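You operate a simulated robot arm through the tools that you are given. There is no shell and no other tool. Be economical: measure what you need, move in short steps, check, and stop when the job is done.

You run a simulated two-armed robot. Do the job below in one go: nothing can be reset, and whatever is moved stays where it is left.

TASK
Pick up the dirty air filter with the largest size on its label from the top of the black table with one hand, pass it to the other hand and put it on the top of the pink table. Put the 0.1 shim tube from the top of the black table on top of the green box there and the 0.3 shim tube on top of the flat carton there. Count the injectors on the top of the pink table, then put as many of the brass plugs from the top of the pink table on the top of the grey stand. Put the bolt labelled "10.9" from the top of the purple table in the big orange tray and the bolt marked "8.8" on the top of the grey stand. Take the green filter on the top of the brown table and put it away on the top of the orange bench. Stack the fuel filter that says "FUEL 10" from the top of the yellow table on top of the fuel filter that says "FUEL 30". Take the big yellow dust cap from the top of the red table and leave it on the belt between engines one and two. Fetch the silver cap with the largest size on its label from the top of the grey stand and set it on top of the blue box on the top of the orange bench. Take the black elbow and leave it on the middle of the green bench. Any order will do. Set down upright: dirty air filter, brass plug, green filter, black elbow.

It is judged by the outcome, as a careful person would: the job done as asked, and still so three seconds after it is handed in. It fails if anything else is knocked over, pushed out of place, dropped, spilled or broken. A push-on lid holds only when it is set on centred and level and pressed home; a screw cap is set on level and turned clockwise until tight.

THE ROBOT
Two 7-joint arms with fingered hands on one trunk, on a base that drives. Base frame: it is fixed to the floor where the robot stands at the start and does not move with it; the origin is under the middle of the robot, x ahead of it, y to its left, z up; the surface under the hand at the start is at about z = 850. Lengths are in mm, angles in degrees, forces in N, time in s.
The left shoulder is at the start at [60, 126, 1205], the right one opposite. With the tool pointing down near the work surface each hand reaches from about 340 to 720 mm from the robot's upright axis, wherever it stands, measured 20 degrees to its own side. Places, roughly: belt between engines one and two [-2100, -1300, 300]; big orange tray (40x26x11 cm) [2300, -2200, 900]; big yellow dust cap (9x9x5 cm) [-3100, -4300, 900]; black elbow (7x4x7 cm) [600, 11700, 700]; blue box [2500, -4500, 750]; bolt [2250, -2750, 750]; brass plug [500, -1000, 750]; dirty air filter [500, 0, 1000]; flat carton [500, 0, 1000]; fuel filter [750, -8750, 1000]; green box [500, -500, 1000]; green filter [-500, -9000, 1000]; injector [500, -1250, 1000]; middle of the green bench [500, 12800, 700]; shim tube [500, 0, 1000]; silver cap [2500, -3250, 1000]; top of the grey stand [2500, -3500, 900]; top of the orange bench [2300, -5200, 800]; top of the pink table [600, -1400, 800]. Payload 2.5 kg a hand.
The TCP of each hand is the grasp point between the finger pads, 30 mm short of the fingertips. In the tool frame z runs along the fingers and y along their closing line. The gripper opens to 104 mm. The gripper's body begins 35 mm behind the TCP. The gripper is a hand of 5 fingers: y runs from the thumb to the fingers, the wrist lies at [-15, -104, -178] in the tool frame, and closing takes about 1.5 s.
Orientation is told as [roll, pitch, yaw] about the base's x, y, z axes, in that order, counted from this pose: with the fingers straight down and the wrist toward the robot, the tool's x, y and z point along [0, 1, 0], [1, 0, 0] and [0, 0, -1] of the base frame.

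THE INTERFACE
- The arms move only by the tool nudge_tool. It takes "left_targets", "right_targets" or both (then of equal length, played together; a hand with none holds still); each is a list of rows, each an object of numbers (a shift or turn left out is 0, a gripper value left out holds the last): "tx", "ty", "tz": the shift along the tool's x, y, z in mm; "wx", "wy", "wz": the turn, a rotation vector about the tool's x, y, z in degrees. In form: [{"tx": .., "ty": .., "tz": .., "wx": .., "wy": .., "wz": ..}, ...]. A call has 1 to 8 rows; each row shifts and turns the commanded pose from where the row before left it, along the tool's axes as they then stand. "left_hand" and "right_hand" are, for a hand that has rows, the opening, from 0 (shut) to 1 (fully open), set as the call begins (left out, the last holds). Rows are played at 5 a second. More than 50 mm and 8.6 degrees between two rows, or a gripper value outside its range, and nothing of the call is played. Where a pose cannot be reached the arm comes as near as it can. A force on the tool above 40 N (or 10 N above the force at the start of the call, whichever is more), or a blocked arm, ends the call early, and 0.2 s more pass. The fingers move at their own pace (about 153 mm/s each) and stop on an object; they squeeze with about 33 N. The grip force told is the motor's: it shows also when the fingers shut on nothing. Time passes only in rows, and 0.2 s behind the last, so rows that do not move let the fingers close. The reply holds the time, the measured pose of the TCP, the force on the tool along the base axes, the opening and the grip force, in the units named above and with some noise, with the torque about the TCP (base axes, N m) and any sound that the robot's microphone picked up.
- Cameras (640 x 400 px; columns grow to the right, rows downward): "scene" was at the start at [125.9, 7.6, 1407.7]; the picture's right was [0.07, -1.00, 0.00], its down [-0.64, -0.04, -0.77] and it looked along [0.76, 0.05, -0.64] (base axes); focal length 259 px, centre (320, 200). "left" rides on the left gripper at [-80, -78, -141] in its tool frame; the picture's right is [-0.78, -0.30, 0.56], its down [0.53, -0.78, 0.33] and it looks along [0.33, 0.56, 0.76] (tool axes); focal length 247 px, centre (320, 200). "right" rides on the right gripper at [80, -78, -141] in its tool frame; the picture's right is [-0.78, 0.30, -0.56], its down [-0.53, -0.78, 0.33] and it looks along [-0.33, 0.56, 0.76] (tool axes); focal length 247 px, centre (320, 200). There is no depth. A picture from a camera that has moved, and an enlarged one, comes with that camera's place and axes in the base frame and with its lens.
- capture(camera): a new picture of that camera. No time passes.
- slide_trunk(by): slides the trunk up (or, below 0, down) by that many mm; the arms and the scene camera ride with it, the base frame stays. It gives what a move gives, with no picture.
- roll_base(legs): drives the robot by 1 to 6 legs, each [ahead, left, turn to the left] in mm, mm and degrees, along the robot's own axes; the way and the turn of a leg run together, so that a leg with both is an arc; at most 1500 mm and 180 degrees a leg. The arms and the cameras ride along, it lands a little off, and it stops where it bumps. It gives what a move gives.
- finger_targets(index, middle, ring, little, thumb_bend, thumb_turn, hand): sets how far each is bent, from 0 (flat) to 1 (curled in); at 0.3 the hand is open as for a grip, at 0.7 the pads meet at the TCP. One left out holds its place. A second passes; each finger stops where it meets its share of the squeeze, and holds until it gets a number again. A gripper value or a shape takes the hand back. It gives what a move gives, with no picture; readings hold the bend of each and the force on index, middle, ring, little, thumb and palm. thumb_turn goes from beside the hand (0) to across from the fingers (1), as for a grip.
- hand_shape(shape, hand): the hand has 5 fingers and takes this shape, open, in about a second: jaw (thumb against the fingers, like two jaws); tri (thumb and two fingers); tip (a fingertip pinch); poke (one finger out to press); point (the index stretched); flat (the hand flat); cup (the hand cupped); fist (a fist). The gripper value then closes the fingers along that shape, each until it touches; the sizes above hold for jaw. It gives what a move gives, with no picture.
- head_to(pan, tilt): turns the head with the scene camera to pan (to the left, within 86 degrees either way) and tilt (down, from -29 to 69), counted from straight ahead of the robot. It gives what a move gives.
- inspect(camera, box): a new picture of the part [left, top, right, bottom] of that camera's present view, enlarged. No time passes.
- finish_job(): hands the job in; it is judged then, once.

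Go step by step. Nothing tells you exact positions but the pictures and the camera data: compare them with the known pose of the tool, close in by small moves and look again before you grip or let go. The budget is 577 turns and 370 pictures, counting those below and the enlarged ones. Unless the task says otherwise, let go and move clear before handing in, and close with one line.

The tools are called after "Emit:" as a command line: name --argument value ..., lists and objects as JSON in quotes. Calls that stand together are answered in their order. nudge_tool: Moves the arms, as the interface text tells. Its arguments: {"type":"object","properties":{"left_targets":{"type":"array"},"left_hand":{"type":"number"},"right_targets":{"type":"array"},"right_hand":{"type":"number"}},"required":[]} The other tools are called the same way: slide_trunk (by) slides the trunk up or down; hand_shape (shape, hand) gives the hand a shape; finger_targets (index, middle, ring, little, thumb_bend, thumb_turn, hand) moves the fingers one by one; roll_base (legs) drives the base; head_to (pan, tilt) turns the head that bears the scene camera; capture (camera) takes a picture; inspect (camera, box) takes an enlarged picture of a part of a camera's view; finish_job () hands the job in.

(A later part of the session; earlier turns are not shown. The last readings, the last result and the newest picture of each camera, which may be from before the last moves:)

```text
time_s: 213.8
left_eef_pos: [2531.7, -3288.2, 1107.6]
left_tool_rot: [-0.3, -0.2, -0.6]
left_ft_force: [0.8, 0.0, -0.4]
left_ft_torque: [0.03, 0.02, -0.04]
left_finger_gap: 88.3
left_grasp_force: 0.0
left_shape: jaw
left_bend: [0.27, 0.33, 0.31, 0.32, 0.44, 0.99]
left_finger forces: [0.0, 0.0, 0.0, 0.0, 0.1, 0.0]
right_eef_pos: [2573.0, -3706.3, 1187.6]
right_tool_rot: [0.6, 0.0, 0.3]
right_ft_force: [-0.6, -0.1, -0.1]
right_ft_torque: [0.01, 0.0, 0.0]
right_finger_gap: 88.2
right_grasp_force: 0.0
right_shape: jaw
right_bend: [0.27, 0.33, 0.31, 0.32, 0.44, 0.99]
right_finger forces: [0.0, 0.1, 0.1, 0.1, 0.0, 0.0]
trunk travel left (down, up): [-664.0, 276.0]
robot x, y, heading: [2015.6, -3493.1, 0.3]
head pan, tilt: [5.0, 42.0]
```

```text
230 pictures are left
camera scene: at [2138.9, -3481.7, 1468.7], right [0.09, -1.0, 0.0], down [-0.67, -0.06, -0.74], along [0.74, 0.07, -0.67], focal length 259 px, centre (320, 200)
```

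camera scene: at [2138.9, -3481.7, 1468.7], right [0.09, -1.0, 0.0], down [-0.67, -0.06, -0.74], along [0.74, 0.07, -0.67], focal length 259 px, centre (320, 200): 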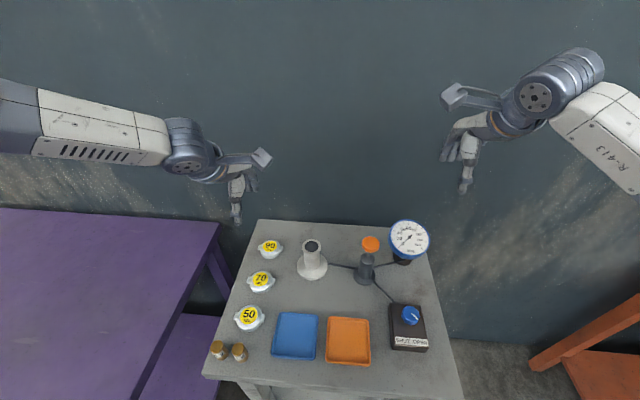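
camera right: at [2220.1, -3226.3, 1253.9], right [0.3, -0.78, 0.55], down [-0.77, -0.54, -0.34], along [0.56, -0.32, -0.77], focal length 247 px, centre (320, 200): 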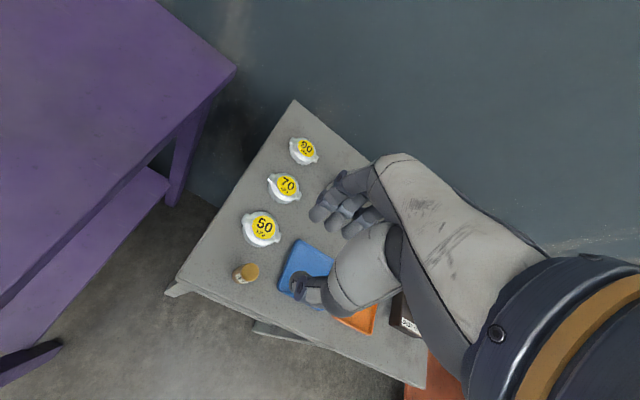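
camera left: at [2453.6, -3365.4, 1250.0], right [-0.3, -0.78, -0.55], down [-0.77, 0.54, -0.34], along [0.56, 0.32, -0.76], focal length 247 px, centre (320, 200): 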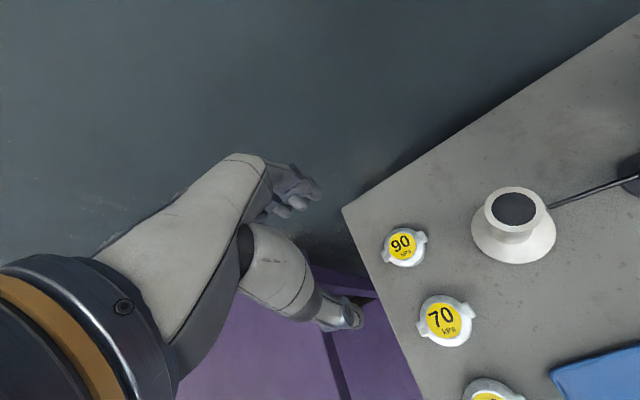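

Emit:
nudge_tool --left_targets '[{"tx": -18, "ty": 35}, {"tz": 45}, {"tz": 45}, {"tz": 30}, {}]'

Emit:
capture --camera "left"

Emit:
inspect --camera "scene" --box '[190, 180, 350, 310]'

```text
time_s: 215.0
left_eef_pos: [2557.0, -3300.4, 999.0]
left_tool_rot: [-0.4, -0.4, -0.5]
left_ft_force: [-0.4, -0.7, -0.1]
left_ft_torque: [0.0, 0.03, 0.03]
left_finger_gap: 88.5
left_grasp_force: 0.1
left_shape: jaw
left_bend: [0.27, 0.33, 0.31, 0.32, 0.44, 0.99]
left_finger forces: [0.0, 0.0, 0.1, 0.0, 0.0, 0.0]
left hand out of reach, approached as far as the arm can: row 4
right_eef_pos: [2573.0, -3705.6, 1187.6]
right_tool_rot: [0.5, 0.0, 0.3]
right_ft_force: [-0.1, 0.5, 0.5]
right_ft_torque: [-0.03, -0.04, 0.0]
right_finger_gap: 88.2
right_grasp_force: 0.2
right_shape: jaw
right_bend: [0.27, 0.33, 0.31, 0.32, 0.44, 0.99]
right_finger forces: [0.0, 0.1, 0.1, 0.1, 0.0, 0.0]
trunk travel left (down, up): [-664.0, 276.0]
robot x, y, heading: [2011.5, -3486.8, 0.2]
head pan, tilt: [5.0, 42.0]
```

```text
229 pictures are left
camera left: at [2478.7, -3377.7, 1140.7], right [-0.3, -0.78, -0.55], down [-0.77, 0.54, -0.34], along [0.56, 0.32, -0.76], focal length 247 px, centre (320, 200)
```

left: 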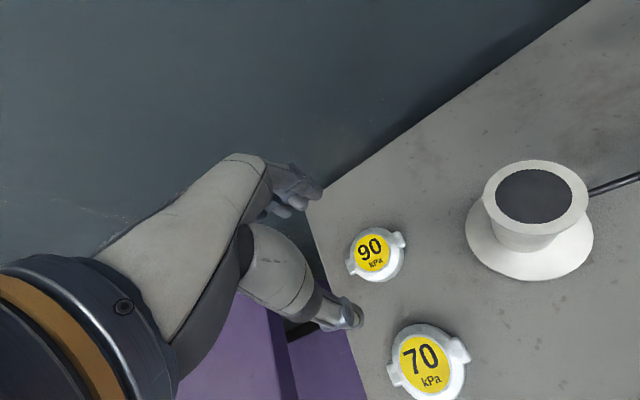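

```text
3.08 times, centred on (270, 245) of scene
camera zoom: at [2138.4, -3481.8, 1468.7], right [0.09, -1.0, 0.0], down [-0.67, -0.06, -0.74], along [0.74, 0.07, -0.67], focal length 797 px, centre (474, 62)
```

zoom: 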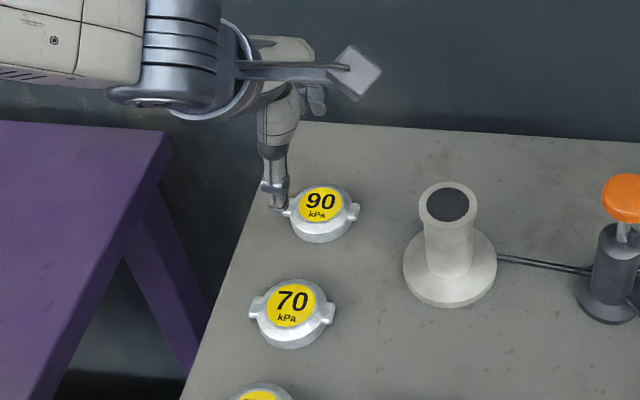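

Emit:
roll_base --legs '[[8, -8, 0]]'

Emit:
slide_trunk --by -60

Emit:
capture --camera "left"

Emit:
inspect --camera "scene" --box '[190, 150, 350, 280]'

```text
time_s: 215.8
left_eef_pos: [2565.6, -3308.6, 998.6]
left_tool_rot: [-0.5, -0.2, -0.5]
left_ft_force: [0.3, -0.4, 0.8]
left_ft_torque: [-0.02, 0.03, 0.01]
left_finger_gap: 88.5
left_grasp_force: 0.1
left_shape: jaw
left_bend: [0.27, 0.33, 0.31, 0.32, 0.44, 0.99]
left_finger forces: [0.0, 0.0, 0.0, 0.0, 0.0, 0.1]
right_eef_pos: [2580.9, -3714.5, 1189.4]
right_tool_rot: [0.7, 0.0, 0.3]
right_ft_force: [0.0, -0.1, -0.1]
right_ft_torque: [0.01, 0.01, -0.03]
right_finger_gap: 88.3
right_grasp_force: 0.0
right_shape: jaw
right_bend: [0.27, 0.33, 0.31, 0.32, 0.44, 0.99]
right_finger forces: [0.0, 0.0, 0.0, 0.0, 0.0, 0.0]
trunk travel left (down, up): [-664.0, 276.0]
robot x, y, heading: [2020.8, -3498.0, 0.3]
head pan, tilt: [5.0, 42.0]
```

```text
time_s: 216.8
left_eef_pos: [2565.2, -3307.7, 939.8]
left_tool_rot: [-0.4, -0.3, -0.5]
left_ft_force: [-0.4, -0.3, 0.1]
left_ft_torque: [0.0, 0.0, -0.01]
left_finger_gap: 88.1
left_grasp_force: 0.1
left_shape: jaw
left_bend: [0.27, 0.33, 0.31, 0.32, 0.44, 0.99]
left_finger forces: [0.1, 0.0, 0.1, 0.1, 0.0, 0.0]
right_eef_pos: [2580.9, -3713.9, 1128.0]
right_tool_rot: [0.7, -0.1, 0.3]
right_ft_force: [0.6, -1.2, 0.0]
right_ft_torque: [0.0, 0.01, 0.03]
right_finger_gap: 88.1
right_grasp_force: 0.0
right_shape: jaw
right_bend: [0.27, 0.33, 0.31, 0.32, 0.44, 0.99]
right_finger forces: [0.0, 0.0, 0.1, 0.0, 0.0, 0.0]
trunk travel left (down, up): [-604.0, 336.0]
robot x, y, heading: [2022.3, -3496.4, 0.5]
head pan, tilt: [5.0, 42.0]
```

```text
227 pictures are left
camera left: at [2486.6, -3385.3, 1081.2], right [-0.3, -0.78, -0.55], down [-0.77, 0.54, -0.34], along [0.56, 0.32, -0.76], focal length 247 px, centre (320, 200)
```

left: 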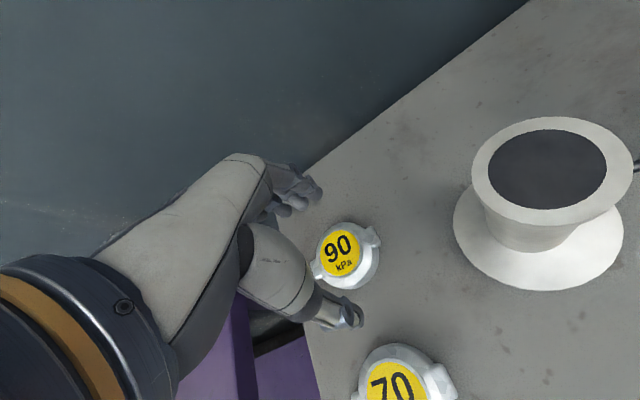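

```text
3.08 times, centred on (270, 215) of scene
camera zoom: at [2146.1, -3489.5, 1408.8], right [0.09, -1.0, 0.0], down [-0.67, -0.06, -0.74], along [0.74, 0.07, -0.67], focal length 797 px, centre (474, 154)
```

zoom: 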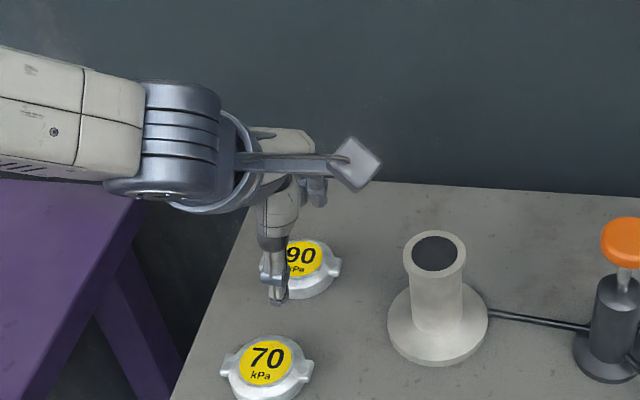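

Centred. Lower 25 mm, then close.

Emit:
slide_trunk --by -25

Emit:
nudge_tool --left_targets '[{}, {}, {}, {}, {}, {}, {}, {}]' --left_hand 0.0

Emit:
capture --camera "left"

```text
time_s: 217.5
left_eef_pos: [2565.6, -3307.7, 914.4]
left_tool_rot: [-0.4, -0.3, -0.5]
left_ft_force: [0.6, -0.5, -0.7]
left_ft_torque: [0.02, -0.01, 0.01]
left_finger_gap: 88.3
left_grasp_force: 0.0
left_shape: jaw
left_bend: [0.27, 0.33, 0.31, 0.32, 0.44, 0.99]
left_finger forces: [0.0, 0.0, 0.0, 0.0, 0.1, 0.1]
right_eef_pos: [2580.4, -3713.5, 1104.0]
right_tool_rot: [0.5, 0.1, 0.3]
right_ft_force: [-0.6, -0.3, 0.6]
right_ft_torque: [0.01, -0.01, -0.01]
right_finger_gap: 88.3
right_grasp_force: 0.0
right_shape: jaw
right_bend: [0.27, 0.33, 0.31, 0.32, 0.44, 0.99]
right_finger forces: [0.0, 0.0, 0.0, 0.0, 0.0, 0.1]
trunk travel left (down, up): [-579.0, 361.0]
robot x, y, heading: [2021.9, -3500.6, 0.0]
head pan, tilt: [5.0, 42.0]
```

```text
time_s: 219.3
left_eef_pos: [2564.8, -3307.4, 913.6]
left_tool_rot: [-0.4, -0.2, -0.6]
left_ft_force: [-0.7, -0.5, 0.4]
left_ft_torque: [0.01, 0.03, -0.02]
left_finger_gap: 48.3
left_grasp_force: 33.3
left_shape: jaw
left_bend: [0.74, 0.47, 0.5, 0.47, 0.71, 1.0]
left_finger forces: [18.5, 10.0, 0.0, 0.0, 28.2, 0.0]
right_eef_pos: [2581.3, -3714.5, 1104.3]
right_tool_rot: [0.6, 0.0, 0.3]
right_ft_force: [-1.1, 0.2, 0.6]
right_ft_torque: [-0.01, 0.0, -0.03]
right_finger_gap: 88.2
right_grasp_force: 0.0
right_shape: jaw
right_bend: [0.27, 0.33, 0.31, 0.32, 0.44, 0.99]
right_finger forces: [0.0, 0.1, 0.1, 0.0, 0.0, 0.0]
trunk travel left (down, up): [-579.0, 361.0]
robot x, y, heading: [2019.5, -3498.5, 0.1]
head pan, tilt: [5.0, 42.0]
```

```text
225 pictures are left
camera left: at [2486.7, -3385.3, 1056.1], right [-0.3, -0.78, -0.55], down [-0.77, 0.54, -0.34], along [0.56, 0.32, -0.76], focal length 247 px, centre (320, 200)
```

left: 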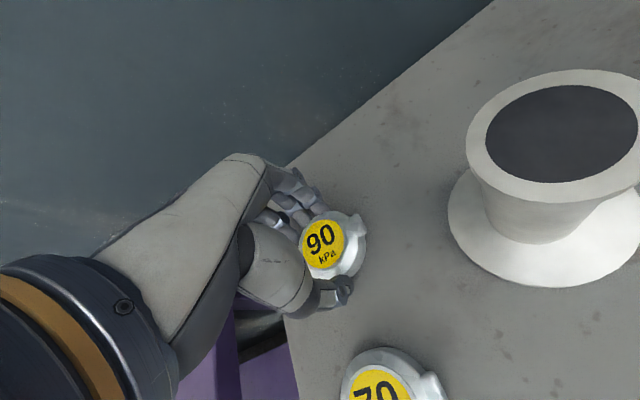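

Gripped. Lift, back off and head to the orange bench.

Emit:
slide_trunk --by 110

Emit:
nudge_tool --left_targets '[{"tz": -45}, {"tz": -45}, {}]'

Emit:
roll_base --legs '[[-350, 0, 0]]'

Emit:
head_to --pan -45 --tilt 25

Emit:
capture --camera "scene"

Emit:
capture --camera "left"

```text
time_s: 220.7
left_eef_pos: [2564.7, -3308.0, 1023.6]
left_tool_rot: [-0.5, -0.2, -0.5]
left_ft_force: [0.5, 0.9, -0.6]
left_ft_torque: [-0.02, 0.04, -0.04]
left_finger_gap: 48.3
left_grasp_force: 32.5
left_shape: jaw
left_bend: [0.74, 0.47, 0.5, 0.47, 0.71, 1.0]
left_finger forces: [18.4, 10.0, 0.1, 0.0, 28.2, 0.0]
right_eef_pos: [2580.6, -3712.4, 1213.3]
right_tool_rot: [0.6, 0.0, 0.3]
right_ft_force: [-0.1, 0.0, 0.0]
right_ft_torque: [-0.01, 0.01, -0.02]
right_finger_gap: 88.2
right_grasp_force: 0.0
right_shape: jaw
right_bend: [0.27, 0.33, 0.31, 0.32, 0.44, 0.99]
right_finger forces: [0.1, 0.0, 0.1, 0.0, 0.0, 0.0]
trunk travel left (down, up): [-689.0, 251.0]
robot x, y, heading: [2020.1, -3498.4, 0.1]
head pan, tilt: [5.0, 42.0]
```

```text
time_s: 221.5
left_eef_pos: [2563.6, -3307.6, 1115.6]
left_tool_rot: [-0.3, -0.2, -0.5]
left_ft_force: [0.3, 0.4, -0.8]
left_ft_torque: [0.01, -0.02, 0.01]
left_finger_gap: 48.2
left_grasp_force: 33.0
left_shape: jaw
left_bend: [0.74, 0.47, 0.5, 0.47, 0.71, 1.0]
left_finger forces: [18.5, 9.9, 0.1, 0.0, 28.2, 0.1]
right_eef_pos: [2580.8, -3712.3, 1214.6]
right_tool_rot: [0.6, 0.0, 0.3]
right_ft_force: [0.0, -0.2, 0.3]
right_ft_torque: [-0.02, 0.03, -0.01]
right_finger_gap: 88.2
right_grasp_force: 0.0
right_shape: jaw
right_bend: [0.27, 0.33, 0.31, 0.32, 0.44, 0.99]
right_finger forces: [0.0, 0.1, 0.0, 0.0, 0.0, 0.0]
trunk travel left (down, up): [-689.0, 251.0]
robot x, y, heading: [2023.0, -3495.2, 0.0]
head pan, tilt: [5.0, 42.0]
```

```text
time_s: 223.8
left_eef_pos: [2219.3, -3307.1, 1115.4]
left_tool_rot: [-0.5, -0.2, -0.5]
left_ft_force: [-0.3, -1.0, -0.5]
left_ft_torque: [0.01, 0.02, -0.02]
left_finger_gap: 48.0
left_grasp_force: 32.7
left_shape: jaw
left_bend: [0.74, 0.47, 0.5, 0.47, 0.71, 1.0]
left_finger forces: [18.4, 10.0, 0.0, 0.0, 28.2, 0.0]
right_eef_pos: [2238.6, -3714.4, 1212.5]
right_tool_rot: [0.6, 0.0, 0.3]
right_ft_force: [-0.2, -1.1, -0.1]
right_ft_torque: [0.02, -0.03, 0.0]
right_finger_gap: 88.2
right_grasp_force: 0.2
right_shape: jaw
right_bend: [0.27, 0.33, 0.31, 0.32, 0.44, 0.99]
right_finger forces: [0.0, 0.0, 0.0, 0.0, 0.0, 0.0]
trunk travel left (down, up): [-689.0, 251.0]
robot x, y, heading: [1677.1, -3499.5, 0.2]
head pan, tilt: [5.0, 42.0]
```

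```text
time_s: 224.9
left_eef_pos: [2220.5, -3308.6, 1114.3]
left_tool_rot: [-0.4, -0.1, -0.5]
left_ft_force: [0.4, 0.2, -1.1]
left_ft_torque: [-0.02, -0.01, -0.01]
left_finger_gap: 48.3
left_grasp_force: 33.0
left_shape: jaw
left_bend: [0.74, 0.47, 0.5, 0.47, 0.71, 1.0]
left_finger forces: [18.4, 10.0, 0.1, 0.0, 28.2, 0.1]
right_eef_pos: [2237.7, -3714.6, 1213.7]
right_tool_rot: [0.6, 0.0, 0.2]
right_ft_force: [0.6, -0.8, -0.4]
right_ft_torque: [0.02, 0.0, 0.0]
right_finger_gap: 88.3
right_grasp_force: 0.1
right_shape: jaw
right_bend: [0.27, 0.33, 0.31, 0.32, 0.44, 0.99]
right_finger forces: [0.0, 0.0, 0.0, 0.0, 0.0, 0.0]
trunk travel left (down, up): [-689.0, 251.0]
robot x, y, heading: [1679.9, -3500.9, 0.4]
head pan, tilt: [-45.0, 25.0]
```

```text
224 pictures are left
camera scene: at [1785.7, -3562.9, 1520.0], right [-0.7, -0.71, 0.0], down [-0.3, 0.3, -0.91], along [0.64, -0.64, -0.42], focal length 259 px, centre (320, 200)
```

scene: 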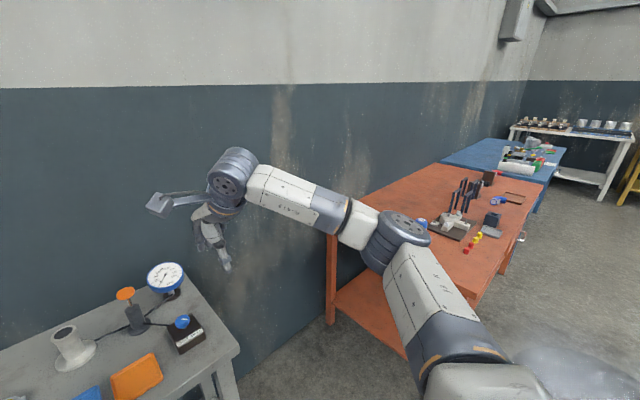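

```text
223 pictures are left
camera left: at [2141.6, -3386.0, 1256.5], right [-0.3, -0.78, -0.55], down [-0.77, 0.54, -0.34], along [0.56, 0.32, -0.76], focal length 247 px, centre (320, 200)
```

left: 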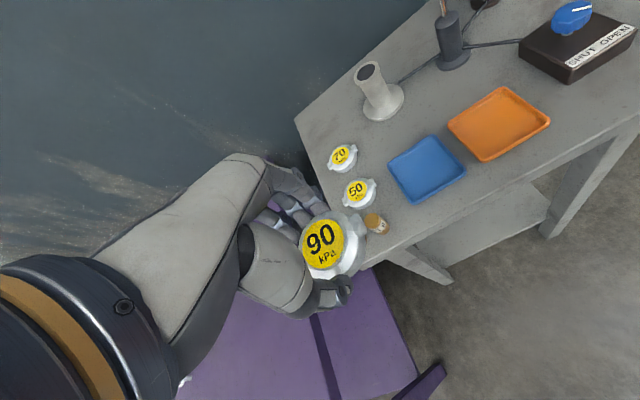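

Blue box is near the bench's left end, roughly [2470, -4560]. I'll move right and turn to face it diagonally.

Emit:
roll_base --legs '[[0, -600, 0], [0, 0, -65]]'

Emit:
head_to --pan 10 --tilt 38

Emit:
capture --camera "scene"

```text
time_s: 231.1
left_eef_pos: [2080.2, -4509.2, 1114.7]
left_tool_rot: [-0.4, -0.2, -65.3]
left_ft_force: [0.6, -0.5, -2.0]
left_ft_torque: [-0.02, 0.0, 0.01]
left_finger_gap: 47.8
left_grasp_force: 33.3
left_shape: jaw
left_bend: [0.74, 0.47, 0.5, 0.47, 0.71, 1.0]
left_finger forces: [18.4, 9.8, 0.1, 0.1, 28.0, 0.1]
right_eef_pos: [1719.2, -4696.1, 1213.7]
right_tool_rot: [0.6, 0.0, -64.6]
right_ft_force: [-0.1, 0.3, -0.5]
right_ft_torque: [0.05, -0.01, -0.02]
right_finger_gap: 88.4
right_grasp_force: 0.0
right_shape: jaw
right_bend: [0.27, 0.33, 0.31, 0.32, 0.44, 0.99]
right_finger forces: [0.0, 0.0, 0.1, 0.0, 0.0, 0.0]
trunk travel left (down, up): [-689.0, 251.0]
robot x, y, heading: [1675.4, -4101.0, -64.4]
head pan, tilt: [-45.0, 25.0]
```

```text
time_s: 232.4
left_eef_pos: [2080.9, -4508.4, 1115.3]
left_tool_rot: [-0.4, -0.2, -65.4]
left_ft_force: [0.8, 0.4, -1.2]
left_ft_torque: [-0.01, 0.02, 0.0]
left_finger_gap: 47.8
left_grasp_force: 32.6
left_shape: jaw
left_bend: [0.74, 0.47, 0.5, 0.47, 0.71, 1.0]
left_finger forces: [18.4, 10.0, 0.1, 0.0, 28.0, 0.0]
right_eef_pos: [1720.5, -4696.5, 1214.4]
right_tool_rot: [0.6, 0.0, -64.6]
right_ft_force: [0.0, 0.4, -1.1]
right_ft_torque: [0.05, 0.01, -0.01]
right_finger_gap: 88.1
right_grasp_force: 0.1
right_shape: jaw
right_bend: [0.27, 0.33, 0.31, 0.32, 0.44, 0.99]
right_finger forces: [0.0, 0.0, 0.1, 0.1, 0.1, 0.0]
trunk travel left (down, up): [-689.0, 251.0]
robot x, y, heading: [1678.5, -4102.0, -64.8]
head pan, tilt: [10.0, 38.0]
```

```text
222 pictures are left
camera scene: at [1745.9, -4204.5, 1499.7], right [-0.82, -0.58, 0.0], down [-0.35, 0.5, -0.79], along [0.45, -0.64, -0.62], focal length 259 px, centre (320, 200)
```

scene: 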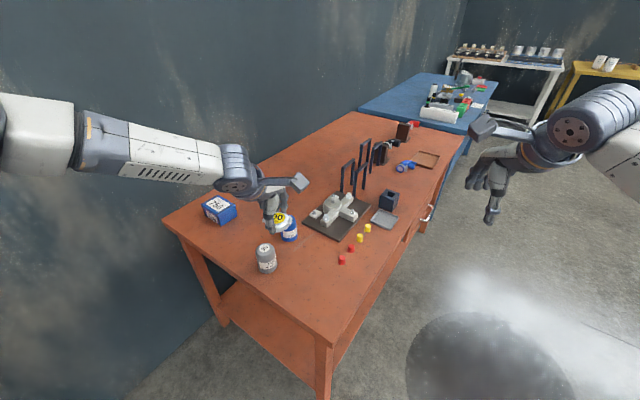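

Emit:
inspect --camera "scene" --box '[160, 160, 340, 290]'

Emit:
capture --camera "left"

```text
3.08 times, centred on (250, 225) of scene
camera zoom: at [1745.9, -4204.5, 1499.7], right [-0.82, -0.58, 0.0], down [-0.35, 0.5, -0.79], along [0.45, -0.64, -0.62], focal length 797 px, centre (535, 123)
```

zoom: 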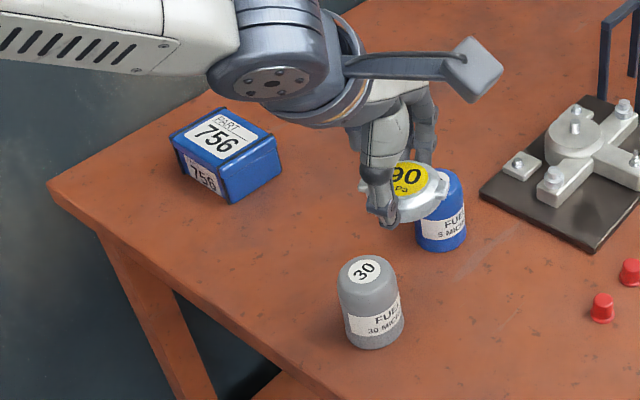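

```text
220 pictures are left
camera left: at [1976.3, -4469.5, 1256.5], right [-0.83, -0.06, -0.55], down [0.16, 0.93, -0.34], along [0.53, -0.37, -0.76], focal length 247 px, centre (320, 200)
```

left: 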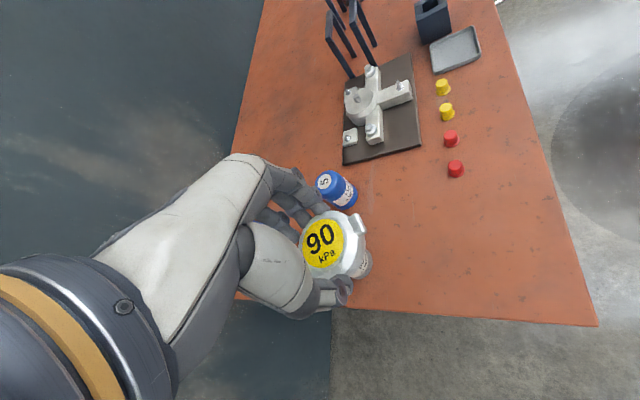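

The blue box (756) is at about [2453, -4581], and FUEL 30 also stands on this bench at [2150, -4506]. I'll drive so the left hand comes over the box.

Emit:
roll_base --legs '[[205, 322, 0]]'

Emit:
capture --camera "scene"

Emit:
capture --camera "left"

```text
time_s: 234.8
left_eef_pos: [2459.4, -4556.2, 1114.2]
left_tool_rot: [-0.3, -0.2, -65.5]
left_ft_force: [0.3, -0.7, -1.3]
left_ft_torque: [-0.01, 0.02, -0.03]
left_finger_gap: 48.0
left_grasp_force: 32.9
left_shape: jaw
left_bend: [0.74, 0.47, 0.5, 0.47, 0.71, 1.0]
left_finger forces: [18.5, 9.9, 0.0, 0.1, 28.0, 0.0]
right_eef_pos: [2099.8, -4744.2, 1212.9]
right_tool_rot: [0.5, -0.1, -64.7]
right_ft_force: [0.2, -0.3, -0.3]
right_ft_torque: [0.02, 0.02, 0.01]
right_finger_gap: 88.2
right_grasp_force: 0.0
right_shape: jaw
right_bend: [0.27, 0.33, 0.31, 0.32, 0.44, 0.99]
right_finger forces: [0.0, 0.0, 0.0, 0.0, 0.0, 0.0]
trunk travel left (down, up): [-689.0, 251.0]
robot x, y, heading: [2056.1, -4145.6, -64.6]
head pan, tilt: [10.0, 38.0]
```

```text
219 pictures are left
camera scene: at [2126.2, -4252.4, 1499.6], right [-0.82, -0.58, 0.0], down [-0.35, 0.5, -0.79], along [0.45, -0.64, -0.62], focal length 259 px, centre (320, 200)
```

scene: 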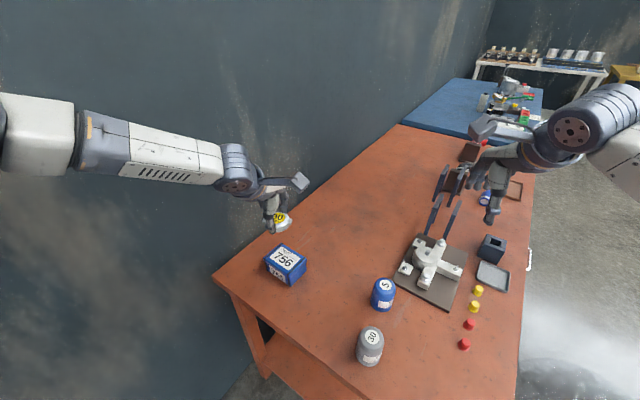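

```text
218 pictures are left
camera left: at [2355.8, -4517.9, 1256.4], right [-0.83, -0.06, -0.55], down [0.16, 0.93, -0.34], along [0.53, -0.37, -0.76], focal length 247 px, centre (320, 200)
```

left: 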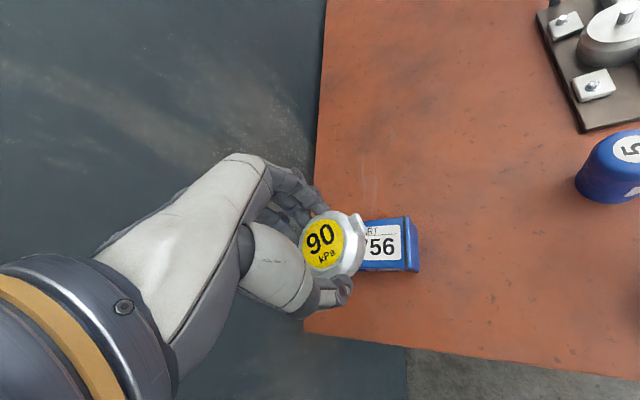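

Triangulation puts this bench at z≈800 and the box top at about [2514, -4613, 862]. I'll move over it (right hand raised for clearance).

Emit:
nudge_tool --left_targets '[{"tx": 13, "ty": 37}, {"tx": 13, "ty": 38}, {"tz": 40}, {"tz": 40}, {}]' --right_targets '[{"tz": -30}, {"tz": -30}, {}, {}, {}]'

Emit:
capture --camera "left"

Emit:
inspect --camera "scene" --box '[210, 170, 390, 310]'

```text
time_s: 236.0
left_eef_pos: [2509.7, -4584.7, 1054.7]
left_tool_rot: [-0.4, -0.3, -65.6]
left_ft_force: [-0.4, -0.8, -0.7]
left_ft_torque: [-0.02, 0.01, 0.0]
left_finger_gap: 47.8
left_grasp_force: 33.4
left_shape: jaw
left_bend: [0.74, 0.47, 0.5, 0.47, 0.71, 1.0]
left_finger forces: [18.5, 9.8, 0.0, 0.0, 28.0, 0.0]
left hand out of reach, approached as far as the arm can: row 3, 4
right_eef_pos: [2098.6, -4744.0, 1272.0]
right_tool_rot: [0.7, 0.1, -64.7]
right_ft_force: [0.1, 0.2, -0.2]
right_ft_torque: [0.0, 0.01, 0.01]
right_finger_gap: 88.1
right_grasp_force: 0.0
right_shape: jaw
right_bend: [0.27, 0.33, 0.31, 0.32, 0.44, 0.99]
right_finger forces: [0.0, 0.0, 0.0, 0.0, 0.1, 0.0]
trunk travel left (down, up): [-689.0, 251.0]
robot x, y, heading: [2057.0, -4149.9, -64.8]
head pan, tilt: [10.0, 38.0]
```

```text
217 pictures are left
camera left: at [2406.2, -4545.1, 1195.9], right [-0.83, -0.06, -0.55], down [0.16, 0.93, -0.34], along [0.53, -0.37, -0.76], focal length 247 px, centre (320, 200)
```

left: 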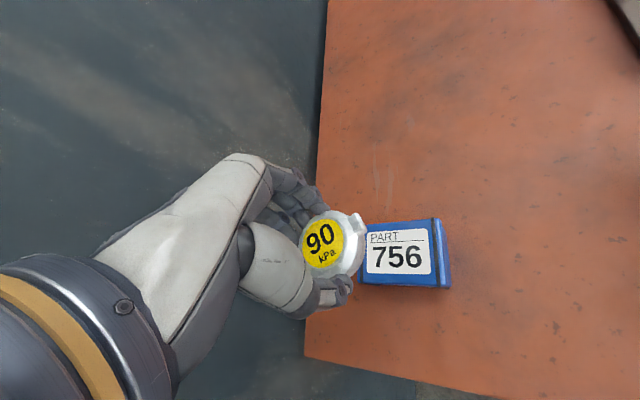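

```text
2.86 times, centred on (300, 240) of scene
camera zoom: at [2125.5, -4252.3, 1499.7], right [-0.82, -0.58, 0.0], down [-0.35, 0.5, -0.79], along [0.45, -0.64, -0.62], focal length 740 px, centre (377, 86)
```

zoom: 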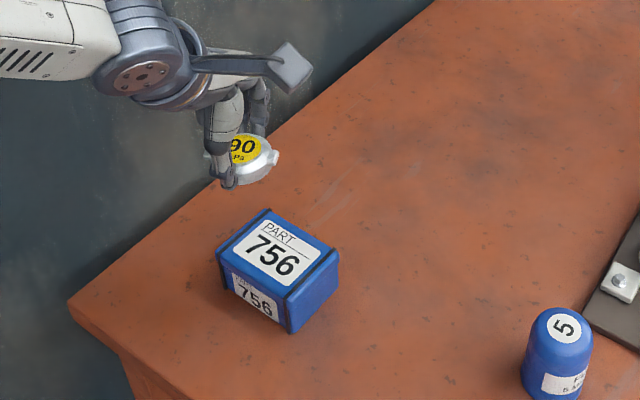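

Emit:
roll_base --legs '[[23, -15, 0]]'

Emit:
slide_trunk --by -110

Emit:
capture --camera "left"

Emit:
inspect --camera "scene" --box '[210, 140, 390, 280]'

```text
time_s: 236.8
left_eef_pos: [2506.4, -4612.0, 1053.8]
left_tool_rot: [-0.4, -0.2, -65.5]
left_ft_force: [0.1, -0.2, -1.3]
left_ft_torque: [-0.01, -0.01, 0.03]
left_finger_gap: 47.7
left_grasp_force: 32.6
left_shape: jaw
left_bend: [0.74, 0.47, 0.5, 0.47, 0.71, 1.0]
left_finger forces: [18.6, 9.9, 0.1, 0.0, 28.0, 0.0]
right_eef_pos: [2095.5, -4774.0, 1272.8]
right_tool_rot: [0.6, 0.0, -64.7]
right_ft_force: [0.4, 0.7, 0.0]
right_ft_torque: [0.03, -0.01, -0.02]
right_finger_gap: 88.2
right_grasp_force: 0.0
right_shape: jaw
right_bend: [0.27, 0.33, 0.31, 0.32, 0.44, 0.99]
right_finger forces: [0.0, 0.1, 0.1, 0.0, 0.1, 0.0]
trunk travel left (down, up): [-689.0, 251.0]
robot x, y, heading: [2058.7, -4172.6, -64.6]
head pan, tilt: [10.0, 38.0]
```

```text
time_s: 238.2
left_eef_pos: [2507.8, -4612.4, 944.6]
left_tool_rot: [-0.4, -0.2, -65.5]
left_ft_force: [-0.4, 0.1, -0.9]
left_ft_torque: [0.01, 0.0, 0.07]
left_finger_gap: 47.9
left_grasp_force: 33.3
left_shape: jaw
left_bend: [0.74, 0.47, 0.5, 0.47, 0.71, 1.0]
left_finger forces: [18.6, 10.0, 0.0, 0.0, 28.0, 0.0]
right_eef_pos: [2093.7, -4772.0, 1162.5]
right_tool_rot: [0.7, -0.1, -64.7]
right_ft_force: [0.3, 0.3, 0.4]
right_ft_torque: [0.01, -0.02, -0.03]
right_finger_gap: 88.4
right_grasp_force: 0.1
right_shape: jaw
right_bend: [0.27, 0.33, 0.31, 0.32, 0.44, 0.99]
right_finger forces: [0.0, 0.1, 0.1, 0.0, 0.1, 0.1]
trunk travel left (down, up): [-579.0, 361.0]
robot x, y, heading: [2055.6, -4173.9, -64.8]
head pan, tilt: [10.0, 38.0]
```

```text
215 pictures are left
camera left: at [2402.6, -4571.9, 1086.2], right [-0.83, -0.06, -0.55], down [0.16, 0.93, -0.34], along [0.53, -0.37, -0.76], focal length 247 px, centre (320, 200)
```

left: 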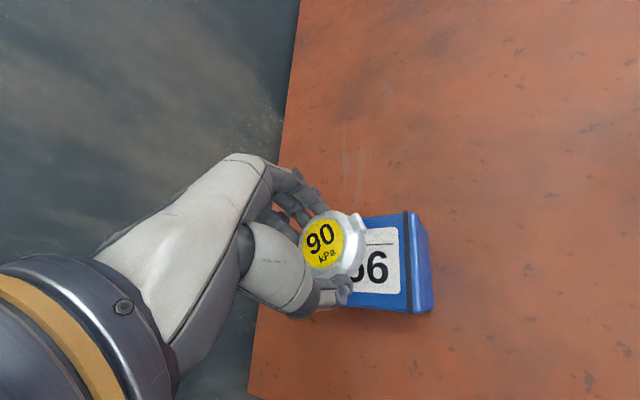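

```text
2.86 times, centred on (300, 210) of scene
camera zoom: at [2121.8, -4279.0, 1389.7], right [-0.82, -0.58, 0.0], down [-0.35, 0.5, -0.79], along [0.45, -0.64, -0.62], focal length 740 px, centre (377, 171)
```

zoom: 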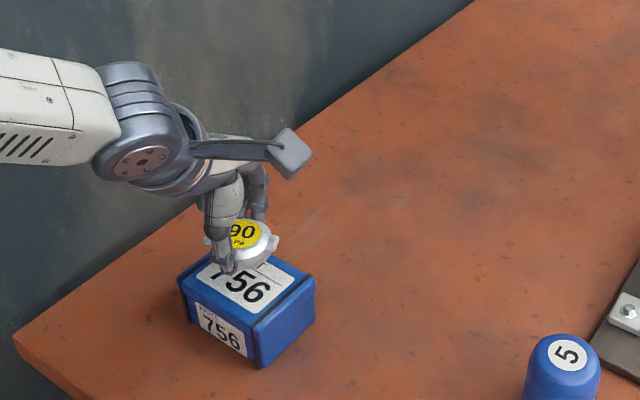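

The drop point lands at the box centre. Lowering slowly.

Emit:
slide_trunk --by -36

Emit:
slide_trunk --by -5

Emit:
inspect --camera "scene" --box '[230, 140, 350, 250]'

```text
time_s: 239.0
left_eef_pos: [2505.5, -4612.0, 912.7]
left_tool_rot: [-0.6, -0.8, -65.5]
left_ft_force: [0.9, 2.3, 17.7]
left_ft_torque: [0.04, -0.01, 0.01]
left_finger_gap: 48.5
left_grasp_force: 32.7
left_shape: jaw
left_bend: [0.74, 0.47, 0.5, 0.47, 0.71, 1.0]
left_finger forces: [18.7, 11.4, 0.0, 0.1, 31.3, 0.1]
right_eef_pos: [2093.0, -4770.5, 1128.8]
right_tool_rot: [0.6, -0.1, -64.6]
right_ft_force: [-0.2, 0.4, 0.4]
right_ft_torque: [0.04, -0.01, 0.04]
right_finger_gap: 88.1
right_grasp_force: 0.0
right_shape: jaw
right_bend: [0.27, 0.33, 0.31, 0.32, 0.44, 0.99]
right_finger forces: [0.0, 0.0, 0.1, 0.0, 0.0, 0.0]
trunk travel left (down, up): [-543.0, 397.0]
robot x, y, heading: [2049.6, -4172.1, -64.7]
head pan, tilt: [10.0, 38.0]
```

```text
time_s: 239.6
left_eef_pos: [2506.1, -4612.2, 911.0]
left_tool_rot: [-0.4, -1.3, -65.4]
left_ft_force: [2.0, 3.7, 34.4]
left_ft_torque: [0.13, 0.0, -0.01]
left_finger_gap: 49.4
left_grasp_force: 33.0
left_shape: jaw
left_bend: [0.74, 0.47, 0.5, 0.47, 0.71, 1.0]
left_finger forces: [19.1, 12.4, 0.0, 0.0, 34.2, 0.0]
right_eef_pos: [2092.1, -4768.9, 1124.0]
right_tool_rot: [0.6, -0.2, -64.6]
right_ft_force: [1.4, -0.1, 0.0]
right_ft_torque: [-0.02, 0.0, 0.0]
right_finger_gap: 88.2
right_grasp_force: 0.1
right_shape: jaw
right_bend: [0.27, 0.33, 0.31, 0.32, 0.44, 0.99]
right_finger forces: [0.0, 0.1, 0.0, 0.0, 0.0, 0.1]
trunk travel left (down, up): [-538.0, 402.0]
robot x, y, heading: [2049.5, -4173.9, -64.8]
head pan, tilt: [10.0, 38.0]
```

```text
3.64 times, centred on (290, 195) of scene
camera zoom: at [2119.2, -4275.9, 1349.5], right [-0.82, -0.58, 0.0], down [-0.35, 0.5, -0.79], along [0.46, -0.65, -0.61], focal length 942 px, centre (429, 218)
```

zoom: 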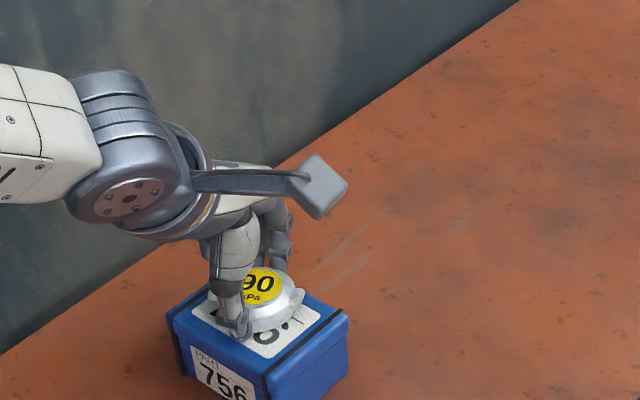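

It's down on the box. Relieve and open.

Emit:
slide_trunk --by 7

Emit:
nudge_tool --left_targets '[{}, {}, {}, {}, {}]' --left_hand 0.8

Emit:
slide_trunk --by 60

Emit:
capture --camera "scene"

```text
time_s: 240.1
left_eef_pos: [2505.7, -4610.4, 912.3]
left_tool_rot: [-0.3, -0.5, -65.6]
left_ft_force: [2.5, -3.1, 16.7]
left_ft_torque: [-0.26, -0.13, 0.01]
left_finger_gap: 49.5
left_grasp_force: 33.1
left_shape: jaw
left_bend: [0.74, 0.46, 0.5, 0.47, 0.72, 1.0]
left_finger forces: [20.5, 12.8, 0.1, 0.1, 28.8, 0.0]
right_eef_pos: [2093.9, -4769.7, 1129.7]
right_tool_rot: [0.5, -0.1, -64.7]
right_ft_force: [-0.1, -0.1, 0.0]
right_ft_torque: [0.01, 0.02, 0.01]
right_finger_gap: 88.3
right_grasp_force: 0.0
right_shape: jaw
right_bend: [0.27, 0.33, 0.31, 0.32, 0.44, 0.99]
right_finger forces: [0.0, 0.1, 0.1, 0.0, 0.0, 0.1]
trunk travel left (down, up): [-545.0, 395.0]
robot x, y, heading: [2050.1, -4175.0, -64.9]
head pan, tilt: [10.0, 38.0]
```

```text
time_s: 241.3
left_eef_pos: [2505.6, -4611.3, 909.0]
left_tool_rot: [-0.3, -0.2, -65.6]
left_ft_force: [-0.6, 0.4, 5.9]
left_ft_torque: [-0.22, -0.2, 0.03]
left_finger_gap: 82.3
left_grasp_force: 0.0
left_shape: jaw
left_bend: [0.27, 0.34, 0.32, 0.33, 0.5, 0.99]
left_finger forces: [0.0, 5.9, 0.0, 0.0, 0.0, 0.0]
right_eef_pos: [2094.9, -4771.7, 1129.2]
right_tool_rot: [0.6, 0.0, -64.7]
right_ft_force: [0.2, -0.3, -0.4]
right_ft_torque: [-0.01, 0.0, 0.01]
right_finger_gap: 88.1
right_grasp_force: 0.1
right_shape: jaw
right_bend: [0.27, 0.33, 0.31, 0.32, 0.44, 0.99]
right_finger forces: [0.0, 0.1, 0.0, 0.0, 0.0, 0.0]
trunk travel left (down, up): [-545.0, 395.0]
robot x, y, heading: [2052.4, -4176.3, -64.7]
head pan, tilt: [10.0, 38.0]
```

```text
time_s: 242.3
left_eef_pos: [2507.2, -4611.1, 970.8]
left_tool_rot: [-0.3, -0.2, -65.5]
left_ft_force: [0.0, 0.1, -0.2]
left_ft_torque: [0.01, -0.01, 0.02]
left_finger_gap: 83.1
left_grasp_force: 0.0
left_shape: jaw
left_bend: [0.27, 0.34, 0.32, 0.33, 0.5, 0.99]
left_finger forces: [0.0, 0.0, 0.0, 0.1, 0.0, 0.0]
right_eef_pos: [2094.8, -4771.9, 1188.4]
right_tool_rot: [0.6, 0.0, -64.7]
right_ft_force: [-0.2, 0.0, 0.3]
right_ft_torque: [0.01, 0.02, 0.01]
right_finger_gap: 88.0
right_grasp_force: 0.0
right_shape: jaw
right_bend: [0.27, 0.33, 0.31, 0.32, 0.44, 0.99]
right_finger forces: [0.0, 0.0, 0.0, 0.0, 0.0, 0.0]
trunk travel left (down, up): [-605.0, 335.0]
robot x, y, heading: [2053.3, -4176.0, -64.7]
head pan, tilt: [10.0, 38.0]
```

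```text
212 pictures are left
camera scene: at [2121.8, -4279.2, 1415.7], right [-0.82, -0.58, 0.0], down [-0.35, 0.5, -0.79], along [0.45, -0.64, -0.62], focal length 259 px, centre (320, 200)
```

scene: 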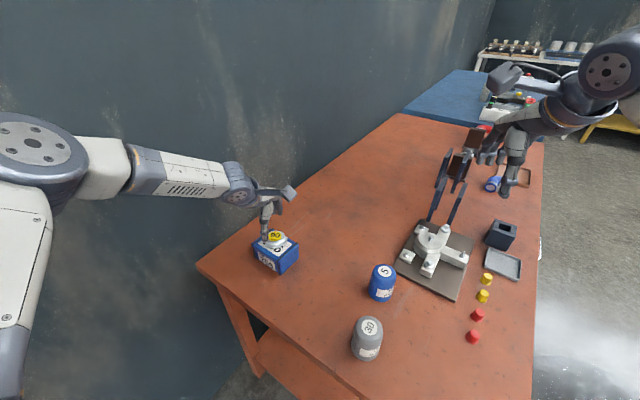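

Emit:
nudge_tool --left_targets '[{"tz": -45}, {"tz": -45}, {"tz": -40}]'

Emit:
inspect --camera "scene" --box '[230, 170, 400, 380]'

```text
time_s: 243.1
left_eef_pos: [2508.3, -4608.7, 1101.5]
left_tool_rot: [-0.4, -0.2, -65.6]
left_ft_force: [0.1, 0.4, 0.3]
left_ft_torque: [-0.05, 0.01, -0.02]
left_finger_gap: 83.0
left_grasp_force: 0.0
left_shape: jaw
left_bend: [0.27, 0.34, 0.32, 0.33, 0.5, 0.99]
left_finger forces: [0.0, 0.0, 0.0, 0.0, 0.1, 0.0]
right_eef_pos: [2094.0, -4771.4, 1189.4]
right_tool_rot: [0.6, 0.0, -64.7]
right_ft_force: [0.8, -1.2, 0.8]
right_ft_torque: [-0.01, 0.01, 0.03]
right_finger_gap: 88.3
right_grasp_force: 0.0
right_shape: jaw
right_bend: [0.27, 0.33, 0.31, 0.32, 0.44, 0.99]
right_finger forces: [0.0, 0.0, 0.0, 0.0, 0.0, 0.1]
trunk travel left (down, up): [-605.0, 335.0]
robot x, y, heading: [2053.0, -4172.2, -64.7]
head pan, tilt: [10.0, 38.0]
```

```text
1.90 times, centred on (315, 275) of scene
camera zoom: at [2121.5, -4278.8, 1415.7], right [-0.82, -0.58, 0.0], down [-0.35, 0.5, -0.79], along [0.45, -0.64, -0.62], focal length 494 px, centre (330, 57)
```

zoom: 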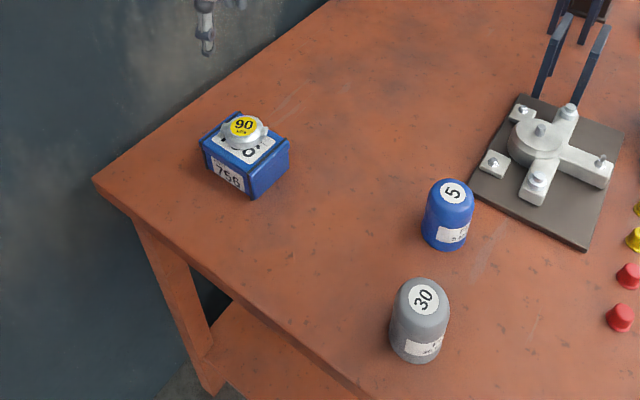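

Cap 90 sits on the blue box. Now the bolts on the purple table: retrace, turn back to face the wall and drive left.

Emit:
roll_base --legs '[[-228, -307, 0], [0, 0, 65], [0, 1150, 0]]'

Emit:
head_to --pan 0 --tilt 42

Emit:
capture --camera "scene"

```text
time_s: 253.9
left_eef_pos: [2217.9, -2711.2, 1101.6]
left_tool_rot: [-0.4, -0.3, 1.4]
left_ft_force: [1.1, 0.5, -0.3]
left_ft_torque: [-0.03, 0.0, 0.0]
left_finger_gap: 82.9
left_grasp_force: 0.1
left_shape: jaw
left_bend: [0.27, 0.34, 0.32, 0.33, 0.5, 0.99]
left_finger forces: [0.0, 0.0, 0.0, 0.0, 0.0, 0.1]
right_eef_pos: [2203.5, -3155.0, 1188.6]
right_tool_rot: [0.6, 0.0, 2.3]
right_ft_force: [0.1, 0.3, 0.1]
right_ft_torque: [0.01, 0.02, -0.03]
right_finger_gap: 88.2
right_grasp_force: 0.1
right_shape: jaw
right_bend: [0.27, 0.33, 0.31, 0.32, 0.44, 0.99]
right_finger forces: [0.1, 0.1, 0.1, 0.0, 0.0, 0.0]
trunk travel left (down, up): [-605.0, 335.0]
robot x, y, heading: [1636.3, -2957.6, 2.0]
head pan, tilt: [10.0, 38.0]
```

```text
time_s: 254.6
left_eef_pos: [2218.6, -2710.3, 1101.6]
left_tool_rot: [-0.4, -0.3, 1.5]
left_ft_force: [0.0, -0.3, 0.0]
left_ft_torque: [0.02, 0.0, 0.0]
left_finger_gap: 82.7
left_grasp_force: 0.1
left_shape: jaw
left_bend: [0.27, 0.34, 0.32, 0.33, 0.5, 0.99]
left_finger forces: [0.1, 0.0, 0.1, 0.0, 0.0, 0.0]
right_eef_pos: [2203.2, -3155.7, 1189.5]
right_tool_rot: [0.7, 0.0, 2.2]
right_ft_force: [-0.3, 0.2, 0.7]
right_ft_torque: [-0.01, -0.04, -0.04]
right_finger_gap: 88.1
right_grasp_force: 0.0
right_shape: jaw
right_bend: [0.27, 0.33, 0.31, 0.32, 0.44, 0.99]
right_finger forces: [0.0, 0.1, 0.0, 0.2, 0.0, 0.0]
trunk travel left (down, up): [-605.0, 335.0]
robot x, y, heading: [1639.9, -2959.2, 2.2]
head pan, tilt: [0.0, 42.0]
```

```text
210 pictures are left
camera scene: at [1762.0, -2951.5, 1409.8], right [0.04, -1.0, 0.0], down [-0.67, -0.03, -0.74], along [0.74, 0.03, -0.67], focal length 259 px, centre (320, 200)
```

scene: 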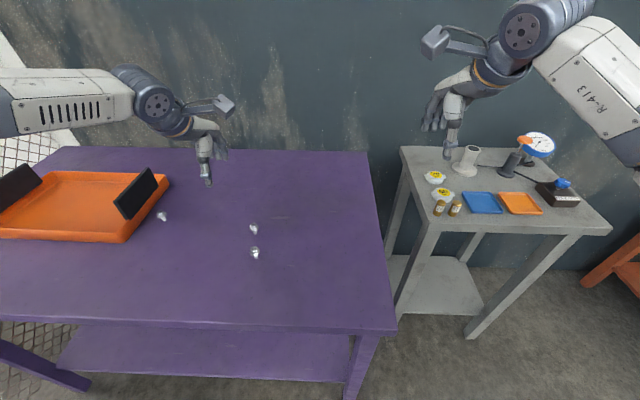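

Emit:
inspect --camera "scene" --box '[140, 190, 290, 280]'

Emit:
inspect --camera "left" --box '[320, 100, 640, 350]'

```text
4.27 times, centred on (215, 235) of scene
camera zoom: at [1762.0, -2951.5, 1409.8], right [0.04, -1.0, 0.0], down [-0.67, -0.03, -0.74], along [0.74, 0.03, -0.67], focal length 1106 px, centre (768, 51)
```

zoom: 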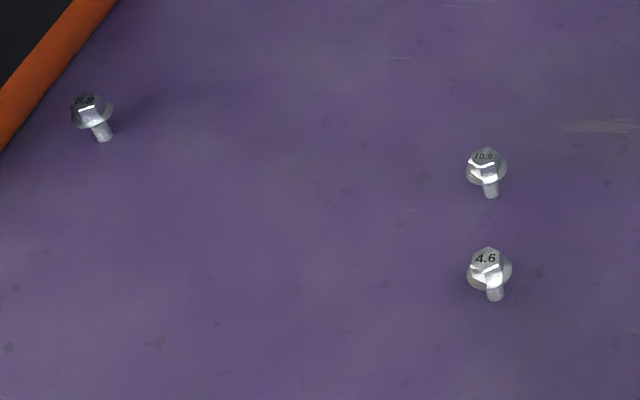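

```text
1.60 times, centred on (480, 225) of left
camera zoom: at [2141.1, -2790.5, 1243.6], right [-0.27, -0.79, -0.55], down [-0.79, 0.51, -0.34], along [0.55, 0.34, -0.76], focal length 395 px, centre (64, 160)
```

zoom: 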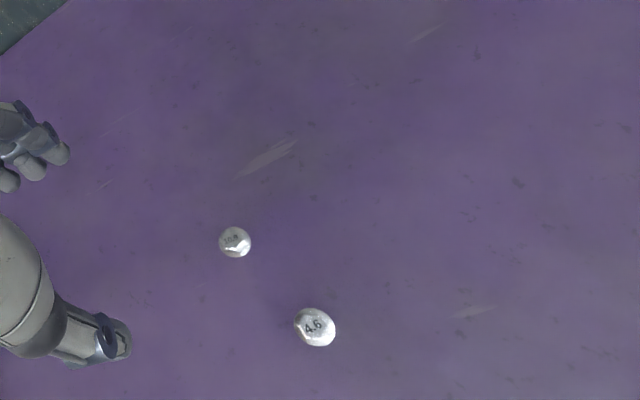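

The three bolts read 10.9 (about [2231, -2753]), 4.6 (front) and an 8.8-looking one by the tray. First the 10.9 with the left hand; square up the heading.

Emit:
roll_base --legs '[[0, -22, -2.1]]'

Emit:
nudge_tool --left_targets '[{"tz": 45}, {"tz": 45}, {}]'

Emit:
capture --camera "left"

Emit:
inspect --camera "scene" --box '[130, 150, 330, 290]'

```text
time_s: 255.4
left_eef_pos: [2226.2, -2754.1, 1102.2]
left_tool_rot: [-0.3, -0.3, -0.6]
left_ft_force: [-0.9, -0.3, 0.3]
left_ft_torque: [0.04, 0.03, -0.04]
left_finger_gap: 83.2
left_grasp_force: 0.0
left_shape: jaw
left_bend: [0.27, 0.34, 0.32, 0.33, 0.5, 0.99]
left_finger forces: [0.0, 0.0, 0.0, 0.1, 0.0, 0.0]
right_eef_pos: [2196.1, -3198.6, 1188.8]
right_tool_rot: [0.6, -0.1, 0.2]
right_ft_force: [-0.1, 0.1, 0.5]
right_ft_torque: [0.03, 0.0, 0.0]
right_finger_gap: 88.3
right_grasp_force: 0.1
right_shape: jaw
right_bend: [0.27, 0.33, 0.31, 0.32, 0.44, 0.99]
right_finger forces: [0.0, 0.1, 0.1, 0.0, 0.0, 0.0]
trunk travel left (down, up): [-605.0, 335.0]
robot x, y, heading: [1640.2, -2978.3, -0.3]
head pan, tilt: [0.0, 42.0]
```

```text
time_s: 256.2
left_eef_pos: [2226.4, -2756.1, 1011.7]
left_tool_rot: [-0.3, -0.3, -0.6]
left_ft_force: [0.1, 0.3, -0.1]
left_ft_torque: [0.01, -0.05, -0.04]
left_finger_gap: 83.4
left_grasp_force: 0.0
left_shape: jaw
left_bend: [0.27, 0.34, 0.32, 0.33, 0.5, 0.99]
left_finger forces: [0.0, 0.0, 0.0, 0.0, 0.1, 0.1]
right_eef_pos: [2195.3, -3197.1, 1189.7]
right_tool_rot: [0.6, 0.0, 0.2]
right_ft_force: [0.1, 0.0, -0.2]
right_ft_torque: [-0.01, -0.02, 0.0]
right_finger_gap: 88.0
right_grasp_force: 0.1
right_shape: jaw
right_bend: [0.27, 0.33, 0.31, 0.32, 0.44, 0.99]
right_finger forces: [0.2, 0.0, 0.0, 0.0, 0.1, 0.0]
trunk travel left (down, up): [-605.0, 335.0]
robot x, y, heading: [1637.7, -2975.0, -0.0]
head pan, tilt: [0.0, 42.0]
```

```text
207 pictures are left
camera left: at [2147.1, -2832.9, 1153.3], right [-0.3, -0.78, -0.55], down [-0.77, 0.54, -0.34], along [0.56, 0.32, -0.76], focal length 247 px, centre (320, 200)
```

left: 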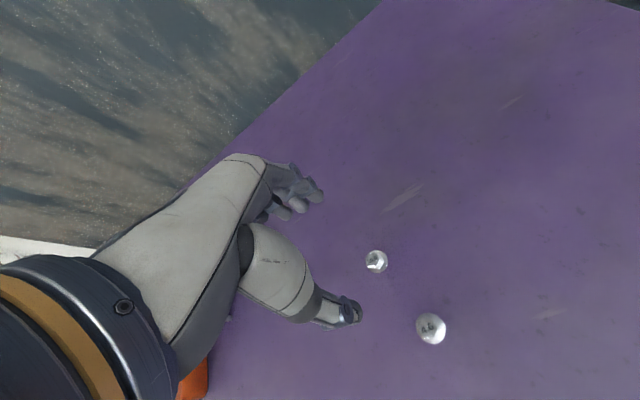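

```text
2.86 times, centred on (230, 220) of scene
camera zoom: at [1762.3, -2978.2, 1409.8], right [0.0, -1.0, 0.0], down [-0.67, 0.0, -0.74], along [0.74, 0.0, -0.67], focal length 740 px, centre (577, 143)
```

zoom: 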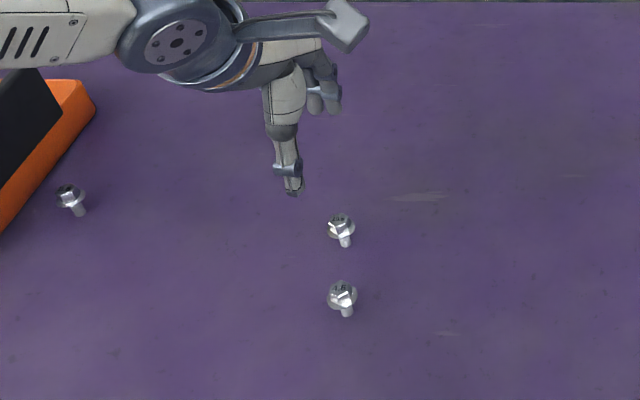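

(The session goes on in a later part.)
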